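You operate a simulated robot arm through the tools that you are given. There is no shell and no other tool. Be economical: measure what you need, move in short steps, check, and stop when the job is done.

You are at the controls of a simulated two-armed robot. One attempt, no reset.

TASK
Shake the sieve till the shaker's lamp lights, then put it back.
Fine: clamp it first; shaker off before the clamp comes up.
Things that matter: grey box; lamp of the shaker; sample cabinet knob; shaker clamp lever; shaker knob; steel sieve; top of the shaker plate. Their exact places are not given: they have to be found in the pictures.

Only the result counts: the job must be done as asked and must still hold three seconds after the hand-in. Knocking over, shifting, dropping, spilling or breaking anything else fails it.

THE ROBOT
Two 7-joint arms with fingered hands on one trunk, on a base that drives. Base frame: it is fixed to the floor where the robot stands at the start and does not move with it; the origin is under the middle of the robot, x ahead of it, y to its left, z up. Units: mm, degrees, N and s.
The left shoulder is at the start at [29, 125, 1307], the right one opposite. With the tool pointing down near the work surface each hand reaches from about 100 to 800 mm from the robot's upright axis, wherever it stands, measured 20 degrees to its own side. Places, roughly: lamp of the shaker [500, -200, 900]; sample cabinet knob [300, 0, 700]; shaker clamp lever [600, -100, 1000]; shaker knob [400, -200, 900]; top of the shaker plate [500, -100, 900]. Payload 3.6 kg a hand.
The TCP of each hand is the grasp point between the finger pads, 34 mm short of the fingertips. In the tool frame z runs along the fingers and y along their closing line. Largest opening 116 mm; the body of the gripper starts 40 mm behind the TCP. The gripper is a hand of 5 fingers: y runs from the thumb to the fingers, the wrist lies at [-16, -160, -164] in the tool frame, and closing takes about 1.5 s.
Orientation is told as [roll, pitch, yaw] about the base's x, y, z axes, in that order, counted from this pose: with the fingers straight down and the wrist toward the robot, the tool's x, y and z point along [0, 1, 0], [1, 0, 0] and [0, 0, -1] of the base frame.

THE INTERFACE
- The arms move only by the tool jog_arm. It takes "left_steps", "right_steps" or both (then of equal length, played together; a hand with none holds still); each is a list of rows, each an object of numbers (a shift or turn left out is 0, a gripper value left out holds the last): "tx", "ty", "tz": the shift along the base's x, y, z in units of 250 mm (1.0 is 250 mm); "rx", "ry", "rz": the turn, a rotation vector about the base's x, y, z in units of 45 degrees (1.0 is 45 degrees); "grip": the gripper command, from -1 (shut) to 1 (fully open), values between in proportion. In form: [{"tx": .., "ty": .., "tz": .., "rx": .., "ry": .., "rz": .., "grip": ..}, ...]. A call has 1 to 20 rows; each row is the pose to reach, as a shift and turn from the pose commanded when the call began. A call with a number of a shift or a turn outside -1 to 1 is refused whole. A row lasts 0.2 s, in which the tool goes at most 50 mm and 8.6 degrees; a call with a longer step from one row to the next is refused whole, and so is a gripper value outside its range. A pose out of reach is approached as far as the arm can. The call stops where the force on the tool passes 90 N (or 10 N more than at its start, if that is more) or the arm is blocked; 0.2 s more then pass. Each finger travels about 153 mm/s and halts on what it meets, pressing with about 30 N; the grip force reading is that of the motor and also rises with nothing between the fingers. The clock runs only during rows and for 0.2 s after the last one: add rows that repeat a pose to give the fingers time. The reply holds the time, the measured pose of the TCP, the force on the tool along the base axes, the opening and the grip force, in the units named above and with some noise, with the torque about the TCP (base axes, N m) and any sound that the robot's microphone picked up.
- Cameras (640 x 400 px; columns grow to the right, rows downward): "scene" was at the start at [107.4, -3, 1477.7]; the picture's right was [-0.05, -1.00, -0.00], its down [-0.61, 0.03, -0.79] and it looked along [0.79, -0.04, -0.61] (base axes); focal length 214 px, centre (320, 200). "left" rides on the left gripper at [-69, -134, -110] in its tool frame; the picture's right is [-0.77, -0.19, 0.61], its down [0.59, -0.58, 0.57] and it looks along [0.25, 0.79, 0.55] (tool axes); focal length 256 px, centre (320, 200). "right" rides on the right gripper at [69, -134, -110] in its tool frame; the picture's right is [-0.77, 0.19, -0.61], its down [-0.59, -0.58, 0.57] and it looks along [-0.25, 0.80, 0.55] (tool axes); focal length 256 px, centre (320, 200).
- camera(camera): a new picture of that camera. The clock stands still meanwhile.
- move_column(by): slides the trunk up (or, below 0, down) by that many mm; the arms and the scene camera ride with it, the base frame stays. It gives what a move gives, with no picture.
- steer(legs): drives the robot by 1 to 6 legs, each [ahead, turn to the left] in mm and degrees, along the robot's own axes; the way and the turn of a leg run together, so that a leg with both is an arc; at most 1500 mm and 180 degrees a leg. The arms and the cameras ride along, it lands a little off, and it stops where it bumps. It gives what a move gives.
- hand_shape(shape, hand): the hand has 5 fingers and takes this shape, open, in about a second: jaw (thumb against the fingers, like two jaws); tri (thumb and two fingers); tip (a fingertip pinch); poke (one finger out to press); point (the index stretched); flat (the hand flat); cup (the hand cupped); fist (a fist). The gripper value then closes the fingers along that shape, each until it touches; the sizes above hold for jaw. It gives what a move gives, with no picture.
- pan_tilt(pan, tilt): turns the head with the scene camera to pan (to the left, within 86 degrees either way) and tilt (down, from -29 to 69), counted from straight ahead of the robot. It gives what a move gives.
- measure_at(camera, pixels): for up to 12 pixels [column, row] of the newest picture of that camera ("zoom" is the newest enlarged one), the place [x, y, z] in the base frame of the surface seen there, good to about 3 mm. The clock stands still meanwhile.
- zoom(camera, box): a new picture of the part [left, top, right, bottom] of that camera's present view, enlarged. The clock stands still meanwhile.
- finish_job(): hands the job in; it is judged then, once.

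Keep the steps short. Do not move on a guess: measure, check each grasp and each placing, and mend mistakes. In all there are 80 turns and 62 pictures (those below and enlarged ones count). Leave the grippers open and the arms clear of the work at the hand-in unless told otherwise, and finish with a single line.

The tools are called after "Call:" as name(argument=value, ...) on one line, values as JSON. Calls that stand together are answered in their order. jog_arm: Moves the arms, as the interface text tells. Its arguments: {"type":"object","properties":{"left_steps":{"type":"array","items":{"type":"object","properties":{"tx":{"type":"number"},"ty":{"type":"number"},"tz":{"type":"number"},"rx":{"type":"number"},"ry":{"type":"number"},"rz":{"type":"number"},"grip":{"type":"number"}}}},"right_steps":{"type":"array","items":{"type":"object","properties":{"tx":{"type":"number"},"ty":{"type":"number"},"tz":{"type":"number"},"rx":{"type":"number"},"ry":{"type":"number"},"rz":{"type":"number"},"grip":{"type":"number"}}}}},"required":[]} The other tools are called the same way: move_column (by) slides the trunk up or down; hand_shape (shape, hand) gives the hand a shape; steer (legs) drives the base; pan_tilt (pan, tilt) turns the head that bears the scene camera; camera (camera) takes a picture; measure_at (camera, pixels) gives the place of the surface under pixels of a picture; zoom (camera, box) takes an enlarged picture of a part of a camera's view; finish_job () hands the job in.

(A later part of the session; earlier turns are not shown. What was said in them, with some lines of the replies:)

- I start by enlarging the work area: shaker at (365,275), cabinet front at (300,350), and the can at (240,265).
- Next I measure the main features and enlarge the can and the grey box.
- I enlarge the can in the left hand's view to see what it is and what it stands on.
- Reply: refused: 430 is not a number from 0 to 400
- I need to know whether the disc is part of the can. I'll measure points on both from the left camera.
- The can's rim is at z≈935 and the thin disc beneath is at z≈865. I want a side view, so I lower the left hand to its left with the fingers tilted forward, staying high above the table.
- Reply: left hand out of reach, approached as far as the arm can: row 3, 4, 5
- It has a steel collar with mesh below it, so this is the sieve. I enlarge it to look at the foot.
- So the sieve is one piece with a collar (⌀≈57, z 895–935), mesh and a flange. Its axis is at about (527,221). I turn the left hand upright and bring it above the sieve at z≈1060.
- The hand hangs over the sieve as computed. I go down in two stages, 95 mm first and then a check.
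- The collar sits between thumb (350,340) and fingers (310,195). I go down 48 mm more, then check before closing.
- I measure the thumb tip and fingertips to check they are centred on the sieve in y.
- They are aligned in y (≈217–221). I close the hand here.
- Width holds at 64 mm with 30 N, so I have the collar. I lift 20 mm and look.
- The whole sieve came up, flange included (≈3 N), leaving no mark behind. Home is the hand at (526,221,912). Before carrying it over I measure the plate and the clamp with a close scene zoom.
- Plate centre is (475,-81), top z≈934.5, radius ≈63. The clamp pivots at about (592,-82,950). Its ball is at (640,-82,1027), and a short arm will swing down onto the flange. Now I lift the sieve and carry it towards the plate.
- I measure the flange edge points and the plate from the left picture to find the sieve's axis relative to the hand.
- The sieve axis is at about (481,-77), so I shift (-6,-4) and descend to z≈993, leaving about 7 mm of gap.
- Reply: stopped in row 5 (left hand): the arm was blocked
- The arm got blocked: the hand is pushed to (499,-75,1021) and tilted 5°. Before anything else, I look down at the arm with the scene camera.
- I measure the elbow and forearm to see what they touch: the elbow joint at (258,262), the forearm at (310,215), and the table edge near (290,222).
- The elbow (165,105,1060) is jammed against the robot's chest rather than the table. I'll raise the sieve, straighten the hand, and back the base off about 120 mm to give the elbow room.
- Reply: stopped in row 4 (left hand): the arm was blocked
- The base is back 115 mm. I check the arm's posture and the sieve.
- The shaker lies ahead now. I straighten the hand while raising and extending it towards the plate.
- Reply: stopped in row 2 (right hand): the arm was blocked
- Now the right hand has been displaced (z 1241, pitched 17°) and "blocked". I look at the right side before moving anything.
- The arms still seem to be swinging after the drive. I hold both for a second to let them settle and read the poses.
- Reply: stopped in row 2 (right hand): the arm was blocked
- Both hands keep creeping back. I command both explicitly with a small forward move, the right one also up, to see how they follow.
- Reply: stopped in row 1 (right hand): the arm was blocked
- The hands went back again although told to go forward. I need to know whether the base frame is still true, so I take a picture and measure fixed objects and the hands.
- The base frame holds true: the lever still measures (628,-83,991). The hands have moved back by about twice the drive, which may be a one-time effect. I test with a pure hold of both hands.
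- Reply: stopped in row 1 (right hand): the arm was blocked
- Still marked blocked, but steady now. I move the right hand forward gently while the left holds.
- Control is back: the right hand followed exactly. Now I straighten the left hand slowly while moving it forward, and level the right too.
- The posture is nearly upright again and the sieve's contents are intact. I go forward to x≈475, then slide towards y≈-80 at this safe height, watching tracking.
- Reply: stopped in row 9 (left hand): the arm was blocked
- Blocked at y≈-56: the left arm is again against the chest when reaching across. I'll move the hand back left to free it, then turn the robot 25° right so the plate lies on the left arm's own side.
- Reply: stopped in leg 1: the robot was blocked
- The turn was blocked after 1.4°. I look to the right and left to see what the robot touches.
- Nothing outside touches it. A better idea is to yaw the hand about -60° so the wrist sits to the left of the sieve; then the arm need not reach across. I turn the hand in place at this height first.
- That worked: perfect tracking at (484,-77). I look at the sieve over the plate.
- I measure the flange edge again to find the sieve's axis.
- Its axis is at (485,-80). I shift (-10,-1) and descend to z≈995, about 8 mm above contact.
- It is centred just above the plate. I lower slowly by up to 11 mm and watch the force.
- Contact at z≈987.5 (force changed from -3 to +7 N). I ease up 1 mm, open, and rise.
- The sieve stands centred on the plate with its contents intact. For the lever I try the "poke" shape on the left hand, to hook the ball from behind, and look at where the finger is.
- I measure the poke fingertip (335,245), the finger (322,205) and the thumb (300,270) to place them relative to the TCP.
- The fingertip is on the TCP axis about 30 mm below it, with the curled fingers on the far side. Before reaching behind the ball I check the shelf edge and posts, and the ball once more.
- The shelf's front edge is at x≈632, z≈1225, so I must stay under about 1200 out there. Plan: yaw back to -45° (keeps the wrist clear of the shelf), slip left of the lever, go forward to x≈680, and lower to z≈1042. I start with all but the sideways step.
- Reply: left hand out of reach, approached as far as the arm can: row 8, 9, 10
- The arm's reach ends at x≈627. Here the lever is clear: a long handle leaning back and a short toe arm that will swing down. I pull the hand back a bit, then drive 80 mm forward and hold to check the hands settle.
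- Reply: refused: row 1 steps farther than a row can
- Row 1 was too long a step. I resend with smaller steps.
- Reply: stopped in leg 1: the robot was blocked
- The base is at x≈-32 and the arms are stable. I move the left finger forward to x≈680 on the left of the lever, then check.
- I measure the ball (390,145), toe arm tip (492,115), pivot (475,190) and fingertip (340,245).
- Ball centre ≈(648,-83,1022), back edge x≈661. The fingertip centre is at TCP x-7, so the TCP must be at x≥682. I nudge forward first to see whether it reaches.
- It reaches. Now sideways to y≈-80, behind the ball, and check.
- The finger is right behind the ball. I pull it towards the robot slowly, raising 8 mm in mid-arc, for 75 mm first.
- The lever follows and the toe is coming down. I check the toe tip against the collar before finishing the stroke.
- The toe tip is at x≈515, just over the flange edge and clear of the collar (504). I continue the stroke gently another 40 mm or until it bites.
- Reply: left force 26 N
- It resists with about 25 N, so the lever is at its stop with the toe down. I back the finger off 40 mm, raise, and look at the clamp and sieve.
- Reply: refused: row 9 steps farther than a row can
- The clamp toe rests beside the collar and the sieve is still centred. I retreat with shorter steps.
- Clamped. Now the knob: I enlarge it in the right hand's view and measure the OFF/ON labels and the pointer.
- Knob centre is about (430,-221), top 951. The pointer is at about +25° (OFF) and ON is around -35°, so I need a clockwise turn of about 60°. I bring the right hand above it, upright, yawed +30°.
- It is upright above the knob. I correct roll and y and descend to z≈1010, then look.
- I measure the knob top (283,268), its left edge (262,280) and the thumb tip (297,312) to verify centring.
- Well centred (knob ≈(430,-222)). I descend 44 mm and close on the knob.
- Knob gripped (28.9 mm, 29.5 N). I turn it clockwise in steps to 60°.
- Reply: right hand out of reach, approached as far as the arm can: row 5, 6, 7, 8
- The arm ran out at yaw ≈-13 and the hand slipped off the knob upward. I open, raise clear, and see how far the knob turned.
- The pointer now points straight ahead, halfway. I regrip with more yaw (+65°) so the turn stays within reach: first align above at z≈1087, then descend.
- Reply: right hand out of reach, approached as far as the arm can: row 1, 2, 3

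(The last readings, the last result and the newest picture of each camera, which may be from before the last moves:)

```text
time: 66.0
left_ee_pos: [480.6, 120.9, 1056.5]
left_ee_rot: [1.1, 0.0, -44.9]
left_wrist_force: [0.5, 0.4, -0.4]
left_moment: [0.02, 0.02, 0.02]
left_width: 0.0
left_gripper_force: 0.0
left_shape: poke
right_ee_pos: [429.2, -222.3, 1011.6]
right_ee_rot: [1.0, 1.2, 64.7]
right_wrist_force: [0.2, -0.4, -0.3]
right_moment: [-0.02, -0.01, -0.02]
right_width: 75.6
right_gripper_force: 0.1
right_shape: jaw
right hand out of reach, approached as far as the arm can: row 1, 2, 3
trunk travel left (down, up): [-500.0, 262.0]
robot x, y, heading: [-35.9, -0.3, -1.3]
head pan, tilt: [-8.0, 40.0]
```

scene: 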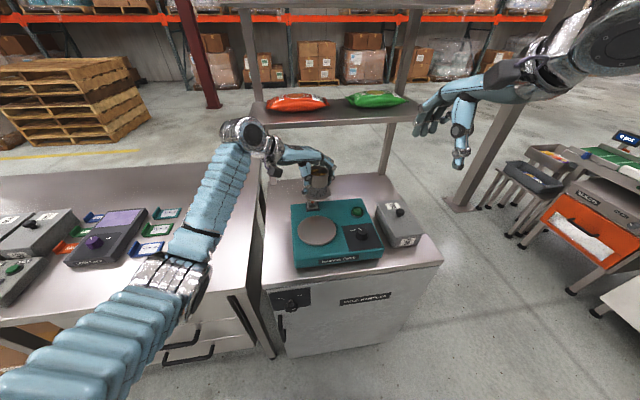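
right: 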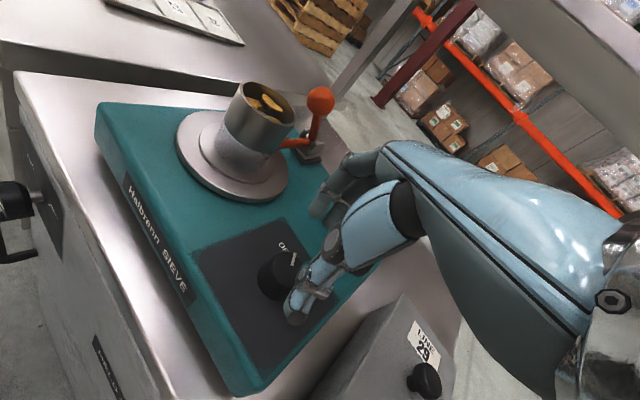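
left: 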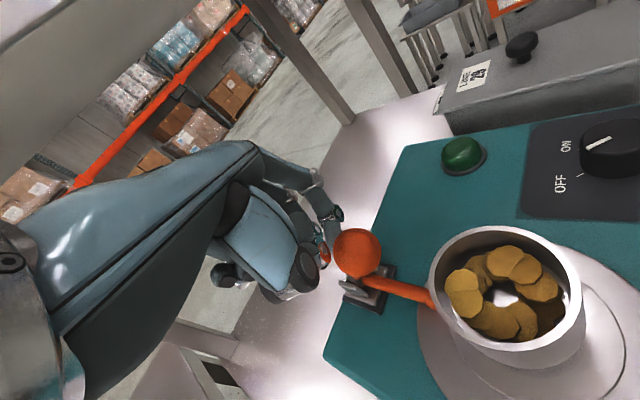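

Right over the knob at (429,-222). I descend 45 mm, close, then turn 50° clockwise in one go.

Call:
jog_arm(right_steps=[{"tz": -0.09, "grip": 0.3}, {"tz": -0.18, "grip": 0.3}, {"tz": -0.18, "grip": -0.1}, {"tz": -0.18, "grip": -0.5}, {"tz": -0.18, "grip": -1}, {"tz": -0.18, "grip": -1}, {"tz": -0.18, "grip": -1}, {"tz": -0.18, "grip": -1}])

Call:
jog_arm(right_steps=[{"rz": -0.1}, {"rz": -0.2}, {"rz": -0.3}, {"rz": -0.4}, {"rz": -0.5}, {"rz": -0.6}, {"rz": -0.7}, {"rz": -0.7}])

Call:
zoom(camera="scene", box=[290, 170, 430, 280])

```text
time: 67.8
left_ee_pos: [480.4, 120.5, 1056.0]
left_ee_rot: [1.1, 0.0, -44.8]
left_wrist_force: [-0.9, -0.6, 0.7]
left_moment: [0.01, -0.02, -0.01]
left_width: 0.3
left_gripper_force: 0.0
left_shape: poke
right_ee_pos: [429.3, -224.3, 966.7]
right_ee_rot: [1.0, 1.3, 64.5]
right_wrist_force: [-4.5, -6.6, 0.1]
right_moment: [0.06, 0.0, -0.02]
right_width: 27.7
right_gripper_force: 29.8
right_shape: jaw
trunk travel left (down, up): [-500.0, 262.0]
robot x, y, heading: [-36.2, -1.8, -1.1]
head pan, tilt: [-8.0, 40.0]
```

```text
time: 69.6
left_ee_pos: [480.6, 121.5, 1056.2]
left_ee_rot: [1.0, 0.0, -44.9]
left_wrist_force: [-0.5, -0.3, -0.1]
left_moment: [-0.03, -0.01, 0.0]
left_width: 0.0
left_gripper_force: 0.0
left_shape: poke
right_ee_pos: [427.8, -220.5, 967.4]
right_ee_rot: [1.2, 1.3, 33.2]
right_wrist_force: [-10.1, 7.2, -5.5]
right_moment: [0.41, 0.15, 0.46]
right_width: 26.3
right_gripper_force: 30.3
right_shape: jaw
trunk travel left (down, up): [-500.0, 262.0]
robot x, y, heading: [-32.9, -1.5, -1.3]
head pan, tilt: [-8.0, 40.0]
```

```text
3.64 times, centred on (360, 225) of scene
```

zoom: 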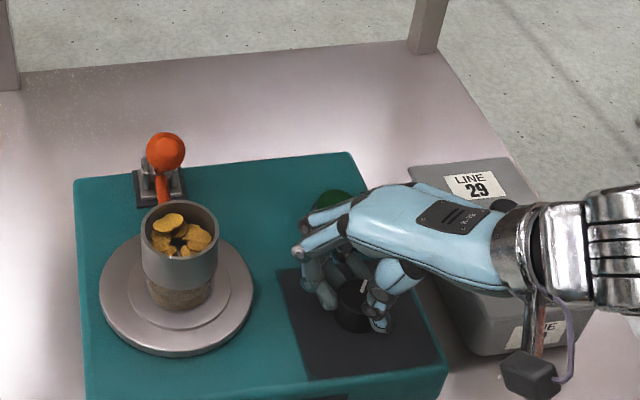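

The knob turned 31° more and hit a stop (0.46 N·m), and the plate has shifted slightly, so it is shaking. I hold for 4 s and look at the lamp, which peeks out at (335,198) in the enlarged view.

Call:
jog_arm(right_steps=[{"rz": 0.02}, {"rz": 0.04}, {"rz": 0.04}, {"rz": 0.04}, {"rz": 0.04}, {"rz": 0.04}, {"rz": 0.04}, {"rz": 0.04}, {"rz": 0.04}, {"rz": 0.04}, {"rz": 0.04}, {"rz": 0.04}, {"rz": 0.04}, {"rz": 0.04}, {"rz": 0.04}, {"rz": 0.04}, {"rz": 0.04}, {"rz": 0.04}, {"rz": 0.04}, {"rz": 0.04}])

Call:
zoom(camera="scene", box=[290, 170, 430, 280])

```text
time: 73.8
left_ee_pos: [479.5, 120.8, 1055.9]
left_ee_rot: [1.0, 0.0, -44.9]
left_wrist_force: [0.5, -0.2, 0.1]
left_moment: [0.01, -0.03, 0.02]
left_width: 0.0
left_gripper_force: 0.1
left_shape: poke
right_ee_pos: [428.0, -222.0, 969.6]
right_ee_rot: [0.8, 1.1, 35.1]
right_wrist_force: [-17.0, 7.6, -11.0]
right_moment: [0.34, 0.32, 0.37]
right_width: 26.2
right_gripper_force: 29.9
right_shape: jaw
trunk travel left (down, up): [-500.0, 262.0]
robot x, y, heading: [-35.6, -2.0, -1.4]
head pan, tilt: [-8.0, 40.0]
```

```text
3.64 times, centred on (360, 225) of scene
```

zoom: 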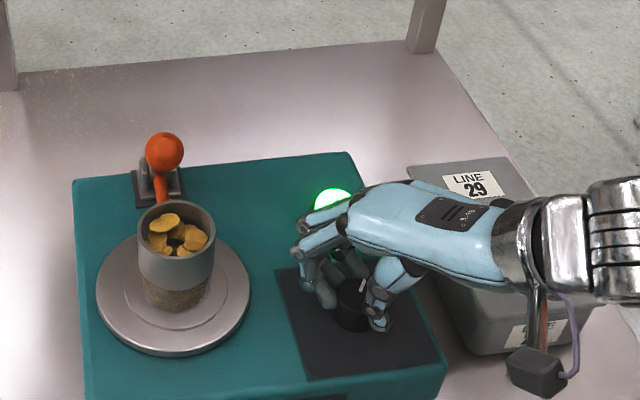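

The lamp is lit. I turn the knob back counter-clockwise: 45° now, then the rest to the OFF stop.

Call:
jog_arm(right_steps=[{"rz": 0.12}, {"rz": 0.25}, {"rz": 0.38}, {"rz": 0.51}, {"rz": 0.64}, {"rz": 0.77}, {"rz": 0.9}, {"rz": 1.0}])

Call:
jog_arm(right_steps=[{"rz": 0.1}, {"rz": 0.2}, {"rz": 0.3}, {"rz": 0.4}, {"rz": 0.48}, {"rz": 0.48}])

```text
time: 75.6
left_ee_pos: [479.5, 120.5, 1056.2]
left_ee_rot: [1.1, 0.0, -45.0]
left_wrist_force: [-0.1, -0.8, -0.9]
left_moment: [0.01, 0.0, 0.0]
left_width: 0.3
left_gripper_force: 0.1
left_shape: poke
right_ee_pos: [428.2, -223.8, 967.9]
right_ee_rot: [0.9, 1.2, 79.9]
right_wrist_force: [-11.3, -11.3, 3.0]
right_moment: [-0.13, 0.23, -0.05]
right_width: 27.6
right_gripper_force: 30.2
right_shape: jaw
trunk travel left (down, up): [-500.0, 262.0]
robot x, y, heading: [-31.8, 1.4, -1.4]
head pan, tilt: [-8.0, 40.0]
```

```text
time: 77.0
left_ee_pos: [479.4, 118.0, 1055.5]
left_ee_rot: [1.2, 0.1, -44.9]
left_wrist_force: [-0.3, -0.6, 0.2]
left_moment: [0.0, -0.02, 0.02]
left_width: 0.0
left_gripper_force: 0.1
left_shape: poke
right_ee_pos: [428.0, -225.7, 967.8]
right_ee_rot: [0.9, 1.2, 101.6]
right_wrist_force: [-9.9, -20.0, 6.4]
right_moment: [-0.36, 0.21, -0.06]
right_width: 27.7
right_gripper_force: 30.6
right_shape: jaw
trunk travel left (down, up): [-500.0, 262.0]
robot x, y, heading: [-32.7, 1.4, -1.1]
head pan, tilt: [-8.0, 40.0]
```

Turned to the OFF side. I open, lift the right hand clear to the right, and check the pointer.

Call:
jog_arm(right_steps=[{"grip": -0.5}, {"grip": 0.0}, {"grip": 0.4}, {"grip": 0.4}, {"tz": 0.1}, {"tz": 0.25}, {"tz": 0.4, "rz": -0.15}, {"ty": -0.1, "tz": 0.5, "rz": -0.3}, {"ty": -0.25, "tz": 0.6, "rz": -0.45}, {"ty": -0.4, "tz": 0.7, "rz": -0.6}, {"tx": -0.1, "ty": -0.5, "tz": 0.8, "rz": -0.75}, {"tx": -0.2, "ty": -0.5, "tz": 0.9, "rz": -0.9, "grip": 1}])

Call:
zoom(camera="scene", box=[280, 170, 420, 280])

```text
time: 79.6
left_ee_pos: [480.9, 120.2, 1054.9]
left_ee_rot: [0.9, 0.1, -45.0]
left_wrist_force: [-0.2, -0.7, -0.3]
left_moment: [-0.03, -0.02, 0.02]
left_width: 0.0
left_gripper_force: 0.0
left_shape: poke
right_ee_pos: [484.4, -372.2, 1124.3]
right_ee_rot: [1.4, 0.0, 61.2]
right_wrist_force: [-0.4, -0.2, 0.0]
right_moment: [-0.01, -0.01, 0.0]
right_width: 115.9
right_gripper_force: 0.0
right_shape: jaw
right hand out of reach, approached as far as the arm can: row 6, 7, 8, 9, 10, 11, 12
trunk travel left (down, up): [-500.0, 262.0]
robot x, y, heading: [-35.0, -4.5, -0.9]
head pan, tilt: [-8.0, 40.0]
```

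```text
3.64 times, centred on (350, 225) of scene
```

zoom: 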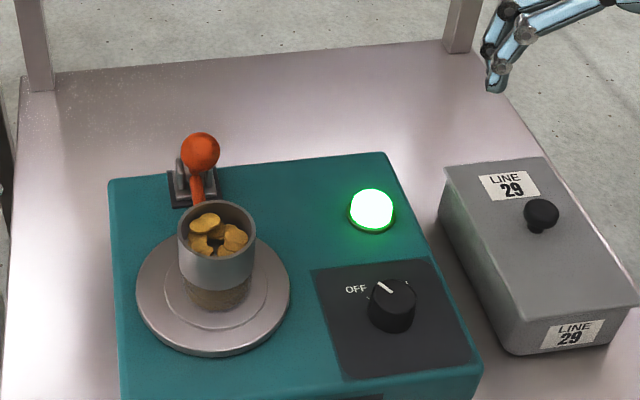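

The pointer is back at OFF as at the start, and the lamp stays lit. I measure the ball's present place to push it up, from the picture just taken.

Call:
measure_at(camera="zoom", pixels=[[200, 152], [200, 140], [185, 152], [215, 152], [217, 204], [217, 265], [141, 295], [290, 285], [215, 352], [196, 185]])

Call:
hand_shape(hand="left", shape="jaw")

```text
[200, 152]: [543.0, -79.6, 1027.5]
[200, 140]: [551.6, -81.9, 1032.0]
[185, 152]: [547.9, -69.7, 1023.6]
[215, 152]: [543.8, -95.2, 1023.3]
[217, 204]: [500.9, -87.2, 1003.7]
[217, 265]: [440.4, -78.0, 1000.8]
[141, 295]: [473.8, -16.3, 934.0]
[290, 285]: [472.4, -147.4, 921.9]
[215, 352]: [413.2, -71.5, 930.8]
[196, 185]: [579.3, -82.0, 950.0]
```

```text
time: 80.5
left_ee_pos: [481.3, 119.8, 1054.3]
left_ee_rot: [1.0, 0.1, -44.9]
left_wrist_force: [1.3, 0.2, 0.2]
left_moment: [0.02, -0.01, 0.01]
left_width: 115.7
left_gripper_force: 0.0
left_shape: jaw
right_ee_pos: [486.8, -371.9, 1123.5]
right_ee_rot: [1.3, 0.1, 61.3]
right_wrist_force: [0.1, 0.0, 1.0]
right_moment: [-0.03, 0.01, 0.01]
right_width: 116.1
right_gripper_force: 0.1
right_shape: jaw
trunk travel left (down, up): [-500.0, 262.0]
robot x, y, heading: [-36.2, 2.2, -1.2]
head pan, tilt: [-8.0, 40.0]
```

Ball centre ≈(552,-82,1021), and the gap to the collar is about 35 mm. I use the left hand's open thumb in that gap. First I rise and move over to TCP (548,-137,1110), yaw -60°.

Call:
jog_arm(left_steps=[{"tz": 0.12, "rz": -0.11}, {"tz": 0.224, "ty": -0.08, "rz": -0.22}, {"tx": 0.05, "tz": 0.224, "ty": -0.22, "rz": -0.33}, {"tx": 0.1, "tz": 0.224, "ty": -0.37, "rz": -0.33}, {"tx": 0.15, "tz": 0.224, "ty": -0.52, "rz": -0.33}, {"tx": 0.2, "tz": 0.224, "ty": -0.67, "rz": -0.33}, {"tx": 0.268, "tz": 0.224, "ty": -0.82, "rz": -0.33}, {"tx": 0.268, "tz": 0.224, "ty": -0.98, "rz": -0.33}, {"tx": 0.268, "tz": 0.224, "ty": -1.0, "rz": -0.33}])

Call:
jog_arm(left_steps=[{"ty": -0.028, "tz": -0.1}, {"ty": -0.028, "tz": -0.16}, {"ty": -0.028, "tz": -0.16}])

Call:
camera(camera="left")

```text
time: 82.5
left_ee_pos: [546.5, -130.3, 1112.7]
left_ee_rot: [1.0, 0.1, -59.7]
left_wrist_force: [-0.3, 1.3, -0.7]
left_moment: [-0.03, -0.01, 0.0]
left_width: 115.8
left_gripper_force: 0.0
left_shape: jaw
right_ee_pos: [485.8, -371.7, 1124.7]
right_ee_rot: [1.3, -0.1, 61.4]
right_wrist_force: [-0.2, 0.0, -0.5]
right_moment: [-0.04, -0.01, -0.02]
right_width: 116.1
right_gripper_force: 0.1
right_shape: jaw
trunk travel left (down, up): [-500.0, 262.0]
robot x, y, heading: [-35.2, -1.0, -1.1]
head pan, tilt: [-8.0, 40.0]
```

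```text
time: 83.3
left_ee_pos: [545.2, -138.5, 1072.2]
left_ee_rot: [0.9, 0.1, -59.8]
left_wrist_force: [0.5, -0.1, -0.2]
left_moment: [0.01, -0.03, 0.01]
left_width: 115.8
left_gripper_force: 0.1
left_shape: jaw
right_ee_pos: [485.4, -373.1, 1124.9]
right_ee_rot: [1.2, -0.1, 61.3]
right_wrist_force: [-0.2, -0.6, 0.0]
right_moment: [-0.02, -0.01, 0.02]
right_width: 115.9
right_gripper_force: 0.0
right_shape: jaw
trunk travel left (down, up): [-500.0, 262.0]
robot x, y, heading: [-38.9, -0.7, -1.0]
head pan, tilt: [-8.0, 40.0]
```

```text
6 pictures are left
```

left: 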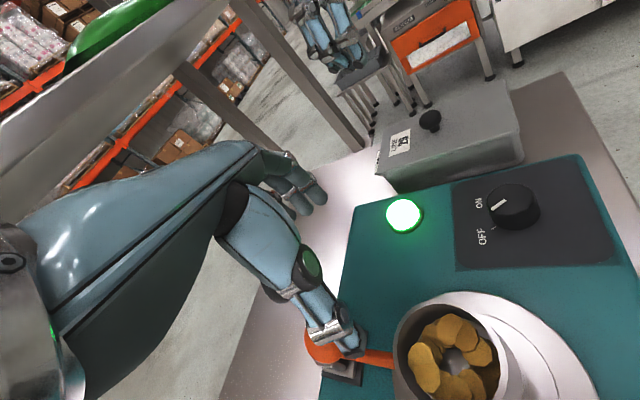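

Before raising the clamp, I make sure the knob is truly OFF by enlarging it here.

Call:
zoom(camera="left", box=[450, 160, 570, 260])

Call:
measure_at(camera="zoom", pixels=[[255, 255], [215, 260], [290, 210], [350, 240], [150, 225], [170, 400], [340, 160], [340, 320]])

Call:
measure_at(camera="left", pixels=[[350, 345], [340, 330], [322, 350], [405, 330]])

```text
4.00 times, centred on (510, 210) of left
```

zoom: 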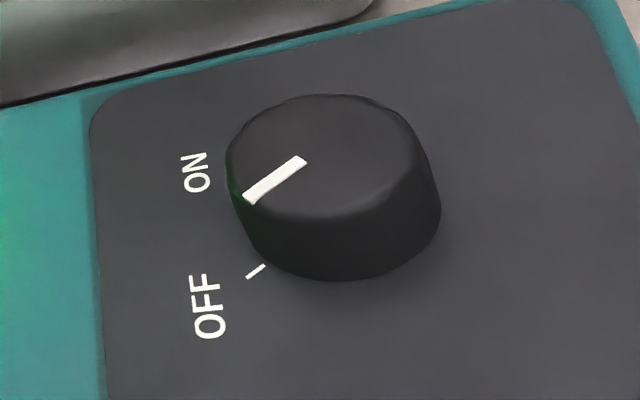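

```text
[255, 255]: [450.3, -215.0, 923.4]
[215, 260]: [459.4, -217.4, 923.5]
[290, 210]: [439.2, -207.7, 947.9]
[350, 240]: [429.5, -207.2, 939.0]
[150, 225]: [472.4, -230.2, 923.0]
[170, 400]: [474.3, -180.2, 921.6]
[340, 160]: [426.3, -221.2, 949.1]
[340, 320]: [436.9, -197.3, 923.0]
```

```text
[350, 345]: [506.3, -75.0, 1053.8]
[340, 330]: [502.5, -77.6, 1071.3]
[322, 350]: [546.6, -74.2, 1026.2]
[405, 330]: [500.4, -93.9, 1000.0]
```

The pointer lies along the OFF tick, so it is off. The thumb tip is at about (512,-77) and free between collar and ball. I lower 35 mm and push the ball away from the robot, rising slightly in mid-arc.

Call:
jog_arm(left_steps=[{"tx": 0.02, "tz": -0.07}, {"tx": 0.03, "tz": -0.13}, {"tx": 0.03, "tz": -0.14}, {"tx": 0.08, "tz": -0.14}, {"tx": 0.14, "tz": -0.13}, {"tx": 0.2, "tz": -0.12}, {"tx": 0.26, "tz": -0.11}, {"tx": 0.32, "tz": -0.11}, {"tx": 0.38, "tz": -0.12}, {"tx": 0.43, "tz": -0.14}])

Call:
camera(camera="left")

```text
time: 85.5
left_ee_pos: [653.8, -136.4, 1038.7]
left_ee_rot: [1.1, 0.1, -59.8]
left_wrist_force: [0.9, -0.2, -0.1]
left_moment: [0.05, -0.01, -0.02]
left_width: 116.1
left_gripper_force: 0.2
left_shape: jaw
right_ee_pos: [485.9, -374.9, 1123.8]
right_ee_rot: [1.3, -0.2, 61.3]
right_wrist_force: [0.7, 0.3, -0.9]
right_moment: [0.03, -0.02, 0.04]
right_width: 115.9
right_gripper_force: 0.1
right_shape: jaw
trunk travel left (down, up): [-500.0, 262.0]
robot x, y, heading: [-35.3, -1.2, -1.1]
head pan, tilt: [-8.0, 40.0]
```

```text
4 pictures are left
```

left: 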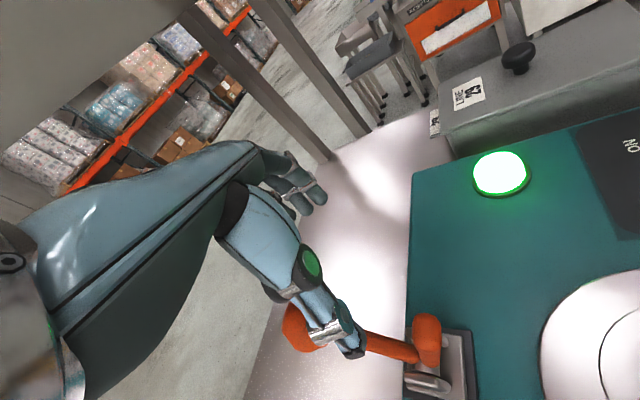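

The handle is back and the toe upright. I compare the ball and toe with their starting places ((648,-83,1022) and toe tip (569,-82,1030)).

Call:
measure_at(camera="left", pixels=[[295, 325], [426, 322], [432, 350], [385, 345], [350, 350], [600, 330]])

```text
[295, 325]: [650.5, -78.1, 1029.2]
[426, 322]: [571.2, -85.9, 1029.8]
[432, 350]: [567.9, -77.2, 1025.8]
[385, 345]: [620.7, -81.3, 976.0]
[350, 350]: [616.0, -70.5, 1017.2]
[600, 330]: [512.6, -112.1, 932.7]
```

Both are back exactly at the raised position. I lift the thumb out of the V, come back over the sieve to (473,-79,1098), and descend to the earlier grasp height in a second move.

Call:
jog_arm(left_steps=[{"tz": 0.08}, {"tz": 0.16}, {"tx": -0.1, "tz": 0.18}, {"tx": -0.26, "tz": 0.21}, {"tx": -0.42, "ty": 0.05, "tz": 0.237}, {"tx": -0.56, "ty": 0.12, "tz": 0.237}, {"tx": -0.68, "ty": 0.2, "tz": 0.237, "rx": -0.02}, {"tx": -0.722, "ty": 0.229, "tz": 0.237, "rx": -0.02}, {"tx": -0.722, "ty": 0.229, "tz": 0.237, "rx": -0.02}])

Call:
zoom(camera="scene", box=[260, 150, 400, 270])

Call:
measure_at(camera="zoom", pixels=[[310, 215], [270, 270], [340, 270], [310, 280], [310, 300], [210, 310], [370, 310], [300, 365]])

```text
time: 87.5
left_ee_pos: [472.0, -79.3, 1096.2]
left_ee_rot: [0.6, -0.6, -59.8]
left_wrist_force: [-0.4, -0.6, -0.4]
left_moment: [0.01, -0.02, 0.05]
left_width: 116.0
left_gripper_force: 0.0
left_shape: jaw
right_ee_pos: [486.5, -372.9, 1123.8]
right_ee_rot: [1.2, -0.1, 61.3]
right_wrist_force: [-0.5, 0.0, -1.2]
right_moment: [-0.03, 0.02, -0.03]
right_width: 115.8
right_gripper_force: 0.1
right_shape: jaw
trunk travel left (down, up): [-500.0, 262.0]
robot x, y, heading: [-35.1, -0.2, -1.1]
head pan, tilt: [-8.0, 40.0]
```

```text
3.33 times, centred on (330, 210) of scene
```

zoom: 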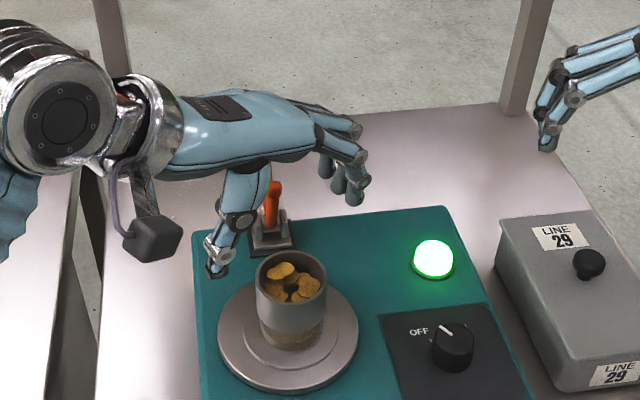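

```text
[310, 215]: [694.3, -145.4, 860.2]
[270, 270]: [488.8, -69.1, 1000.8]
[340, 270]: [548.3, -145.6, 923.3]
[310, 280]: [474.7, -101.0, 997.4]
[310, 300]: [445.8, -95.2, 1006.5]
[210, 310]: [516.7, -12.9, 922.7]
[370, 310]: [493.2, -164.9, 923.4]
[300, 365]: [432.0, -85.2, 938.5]
```

The sieve is where I set it, the lamp is lit, and the hand straddles it. I descend to z≈989 and close.

Call:
jog_arm(left_steps=[{"tz": -0.14}, {"tz": -0.28}, {"tz": -0.38}, {"tz": -0.43}, {"tz": -0.43, "grip": 0.5}, {"tz": -0.43, "grip": 0.2}, {"tz": -0.43, "grip": 0}, {"tz": -0.43, "grip": -0.3}, {"tz": -0.43, "grip": -0.6}, {"tz": -0.43, "grip": -1}, {"tz": -0.43, "grip": -1}, {"tz": -0.43, "grip": -1}, {"tz": -0.43, "grip": -1}])

```text
time: 90.3
left_ee_pos: [472.5, -79.1, 988.3]
left_ee_rot: [0.6, -0.7, -59.8]
left_wrist_force: [-0.4, -0.3, 2.5]
left_moment: [-0.22, -0.09, -0.03]
left_width: 63.6
left_gripper_force: 30.2
left_shape: jaw
right_ee_pos: [485.5, -372.5, 1124.0]
right_ee_rot: [1.2, 0.0, 61.3]
right_wrist_force: [1.1, 0.5, -0.1]
right_moment: [-0.02, -0.03, 0.01]
right_width: 116.2
right_gripper_force: 0.0
right_shape: jaw
trunk travel left (down, up): [-500.0, 262.0]
robot x, y, heading: [-33.1, -1.0, -0.8]
head pan, tilt: [-8.0, 40.0]
```

The grip matches the earlier one (63.6 mm). I lift 97 mm straight up, then carry the sieve left towards home.

Call:
jog_arm(left_steps=[{"tz": 0.06}, {"tz": 0.2}, {"tz": 0.36}, {"tz": 0.42}, {"ty": 0.08, "tz": 0.42}, {"ty": 0.22, "tz": 0.42}, {"tx": 0.05, "ty": 0.36, "tz": 0.42}, {"tx": 0.1, "ty": 0.5, "tz": 0.42}, {"tx": 0.15, "ty": 0.64, "tz": 0.42}, {"tx": 0.2, "ty": 0.78, "tz": 0.42}, {"tx": 0.212, "ty": 0.92, "tz": 0.42}, {"tx": 0.212, "ty": 1.0, "tz": 0.42}, {"tx": 0.212, "ty": 1.0, "tz": 0.42}])

Call:
jog_arm(left_steps=[{"ty": 0.1}, {"ty": 0.208}, {"ty": 0.208, "tz": -0.1}, {"ty": 0.208, "tz": -0.25}, {"ty": 0.208, "tz": -0.4}, {"ty": 0.208, "tz": -0.4}])

Call:
camera(camera="left")

```text
time: 93.1
left_ee_pos: [526.2, 172.8, 1093.4]
left_ee_rot: [0.4, -0.7, -59.8]
left_wrist_force: [-0.4, -0.7, -3.3]
left_moment: [-0.02, 0.04, 0.0]
left_width: 63.8
left_gripper_force: 30.4
left_shape: jaw
right_ee_pos: [485.1, -373.1, 1124.2]
right_ee_rot: [1.3, 0.0, 61.2]
right_wrist_force: [-0.2, -0.4, -0.2]
right_moment: [0.0, -0.01, 0.02]
right_width: 115.9
right_gripper_force: 0.1
right_shape: jaw
trunk travel left (down, up): [-500.0, 262.0]
robot x, y, heading: [-30.2, -1.5, -1.3]
head pan, tilt: [-8.0, 40.0]
```

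```text
time: 94.5
left_ee_pos: [525.6, 225.0, 993.7]
left_ee_rot: [0.6, -0.7, -59.8]
left_wrist_force: [0.4, -0.3, -3.5]
left_moment: [0.06, -0.02, 0.0]
left_width: 64.0
left_gripper_force: 30.0
left_shape: jaw
right_ee_pos: [486.5, -372.3, 1123.7]
right_ee_rot: [1.3, 0.0, 61.2]
right_wrist_force: [0.5, -1.2, 0.8]
right_moment: [-0.01, 0.01, 0.01]
right_width: 116.0
right_gripper_force: 0.1
right_shape: jaw
trunk travel left (down, up): [-500.0, 262.0]
robot x, y, heading: [-35.5, -0.0, -0.9]
head pan, tilt: [-8.0, 40.0]
```

```text
2 pictures are left
```

left: 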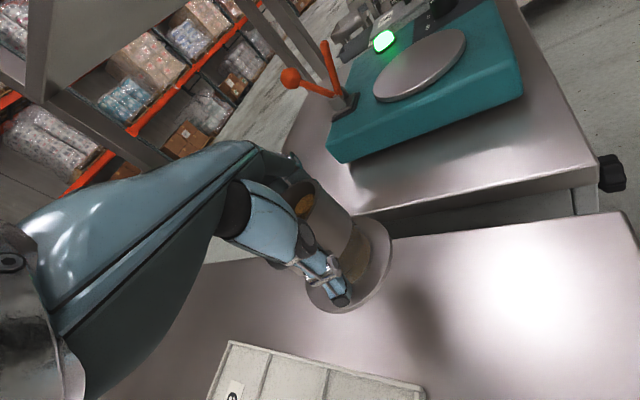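

I measure the flange edge to find the sieve's axis before the final descent.

Call:
measure_at(camera="left", pixels=[[389, 250], [379, 282], [387, 236], [363, 300], [315, 307], [306, 292], [420, 380], [320, 375]])

```text
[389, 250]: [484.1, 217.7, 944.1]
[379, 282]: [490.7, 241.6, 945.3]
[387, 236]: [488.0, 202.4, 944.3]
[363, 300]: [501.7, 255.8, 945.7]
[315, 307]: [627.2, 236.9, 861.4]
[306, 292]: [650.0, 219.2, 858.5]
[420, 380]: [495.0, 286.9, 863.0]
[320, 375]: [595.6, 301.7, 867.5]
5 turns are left
```

The axis is at (526,222), within about 1 mm of home (527,221). I descend slowly to contact.

Call:
jog_arm(left_steps=[{"ty": -0.004, "tz": -0.1}, {"ty": -0.004, "tz": -0.2}, {"ty": -0.004, "tz": -0.27}, {"ty": -0.004, "tz": -0.295}, {"ty": -0.004, "tz": -0.31}, {"ty": -0.004, "tz": -0.32}, {"ty": -0.004, "tz": -0.326}, {"ty": -0.004, "tz": -0.326}])

```text
time: 96.3
left_ee_pos: [526.9, 223.2, 914.9]
left_ee_rot: [0.7, -0.9, -59.7]
left_wrist_force: [-1.5, 5.5, 13.1]
left_moment: [-0.43, -0.34, 0.07]
left_width: 63.4
left_gripper_force: 29.7
left_shape: jaw
right_ee_pos: [485.4, -372.3, 1125.0]
right_ee_rot: [1.2, -0.1, 61.3]
right_wrist_force: [-0.5, 0.2, 0.7]
right_moment: [0.0, 0.0, -0.03]
right_width: 115.7
right_gripper_force: 0.1
right_shape: jaw
trunk travel left (down, up): [-500.0, 262.0]
robot x, y, heading: [-35.1, -2.4, -0.8]
head pan, tilt: [-8.0, 40.0]
4 turns are left
```

Contact (13 N at z≈915). I ease up 2 mm, open, rise straight up, and take a picture; the right hand is already open and clear.

Call:
jog_arm(left_steps=[{"tz": 0.01, "grip": -0.6}, {"tz": 0.01, "grip": -0.2}, {"tz": 0.01, "grip": 0.2}, {"tz": 0.01, "grip": 0.6}, {"tz": 0.01, "grip": 1}, {"tz": 0.01, "grip": 1}, {"tz": 0.01, "grip": 1}, {"tz": 0.08}, {"tz": 0.2}, {"tz": 0.36}, {"tz": 0.52}, {"tz": 0.68}, {"tx": -0.05, "ty": 0.1, "tz": 0.78}])

Call:
camera(camera="left")

Call:
zoom(camera="scene", box=[150, 120, 430, 300])

```text
time: 99.1
left_ee_pos: [511.8, 246.4, 1109.9]
left_ee_rot: [0.5, -0.7, -59.7]
left_wrist_force: [0.5, 1.5, -0.5]
left_moment: [0.01, -0.01, 0.03]
left_width: 115.7
left_gripper_force: 0.1
left_shape: jaw
right_ee_pos: [485.2, -371.5, 1124.4]
right_ee_rot: [1.2, 0.0, 61.2]
right_wrist_force: [0.3, 0.3, 0.3]
right_moment: [-0.02, 0.02, 0.0]
right_width: 115.7
right_gripper_force: 0.1
right_shape: jaw
trunk travel left (down, up): [-500.0, 262.0]
robot x, y, heading: [-33.0, 1.7, -1.0]
head pan, tilt: [-8.0, 40.0]
```

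```text
1 pictures are left
```

left: 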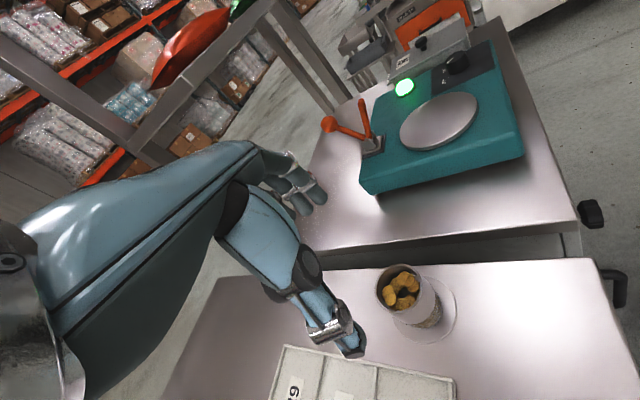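

```text
2.22 times, centred on (290, 210) of scene
3 turns are left
```

zoom: 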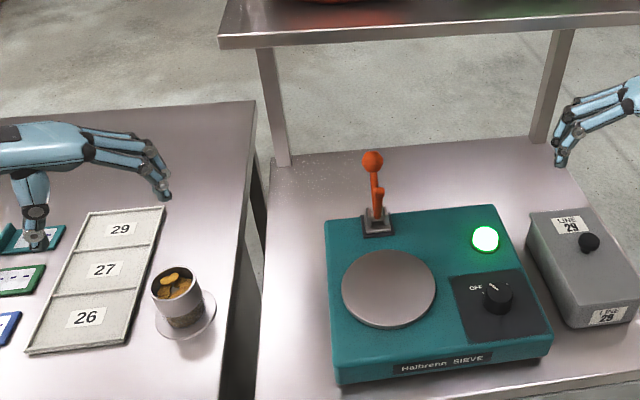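

The sieve stands at home with its contents, the shaker is off with its lamp lit, the clamp is up, and both hands are open and clear. I hand in.

Call:
finish_job()

```text
The job is handed in.
```

The sieve was clamped and shaken until the shaker's lamp lit, the shaker was turned off before the clamp came up, and the sieve is back in its place with its contents.
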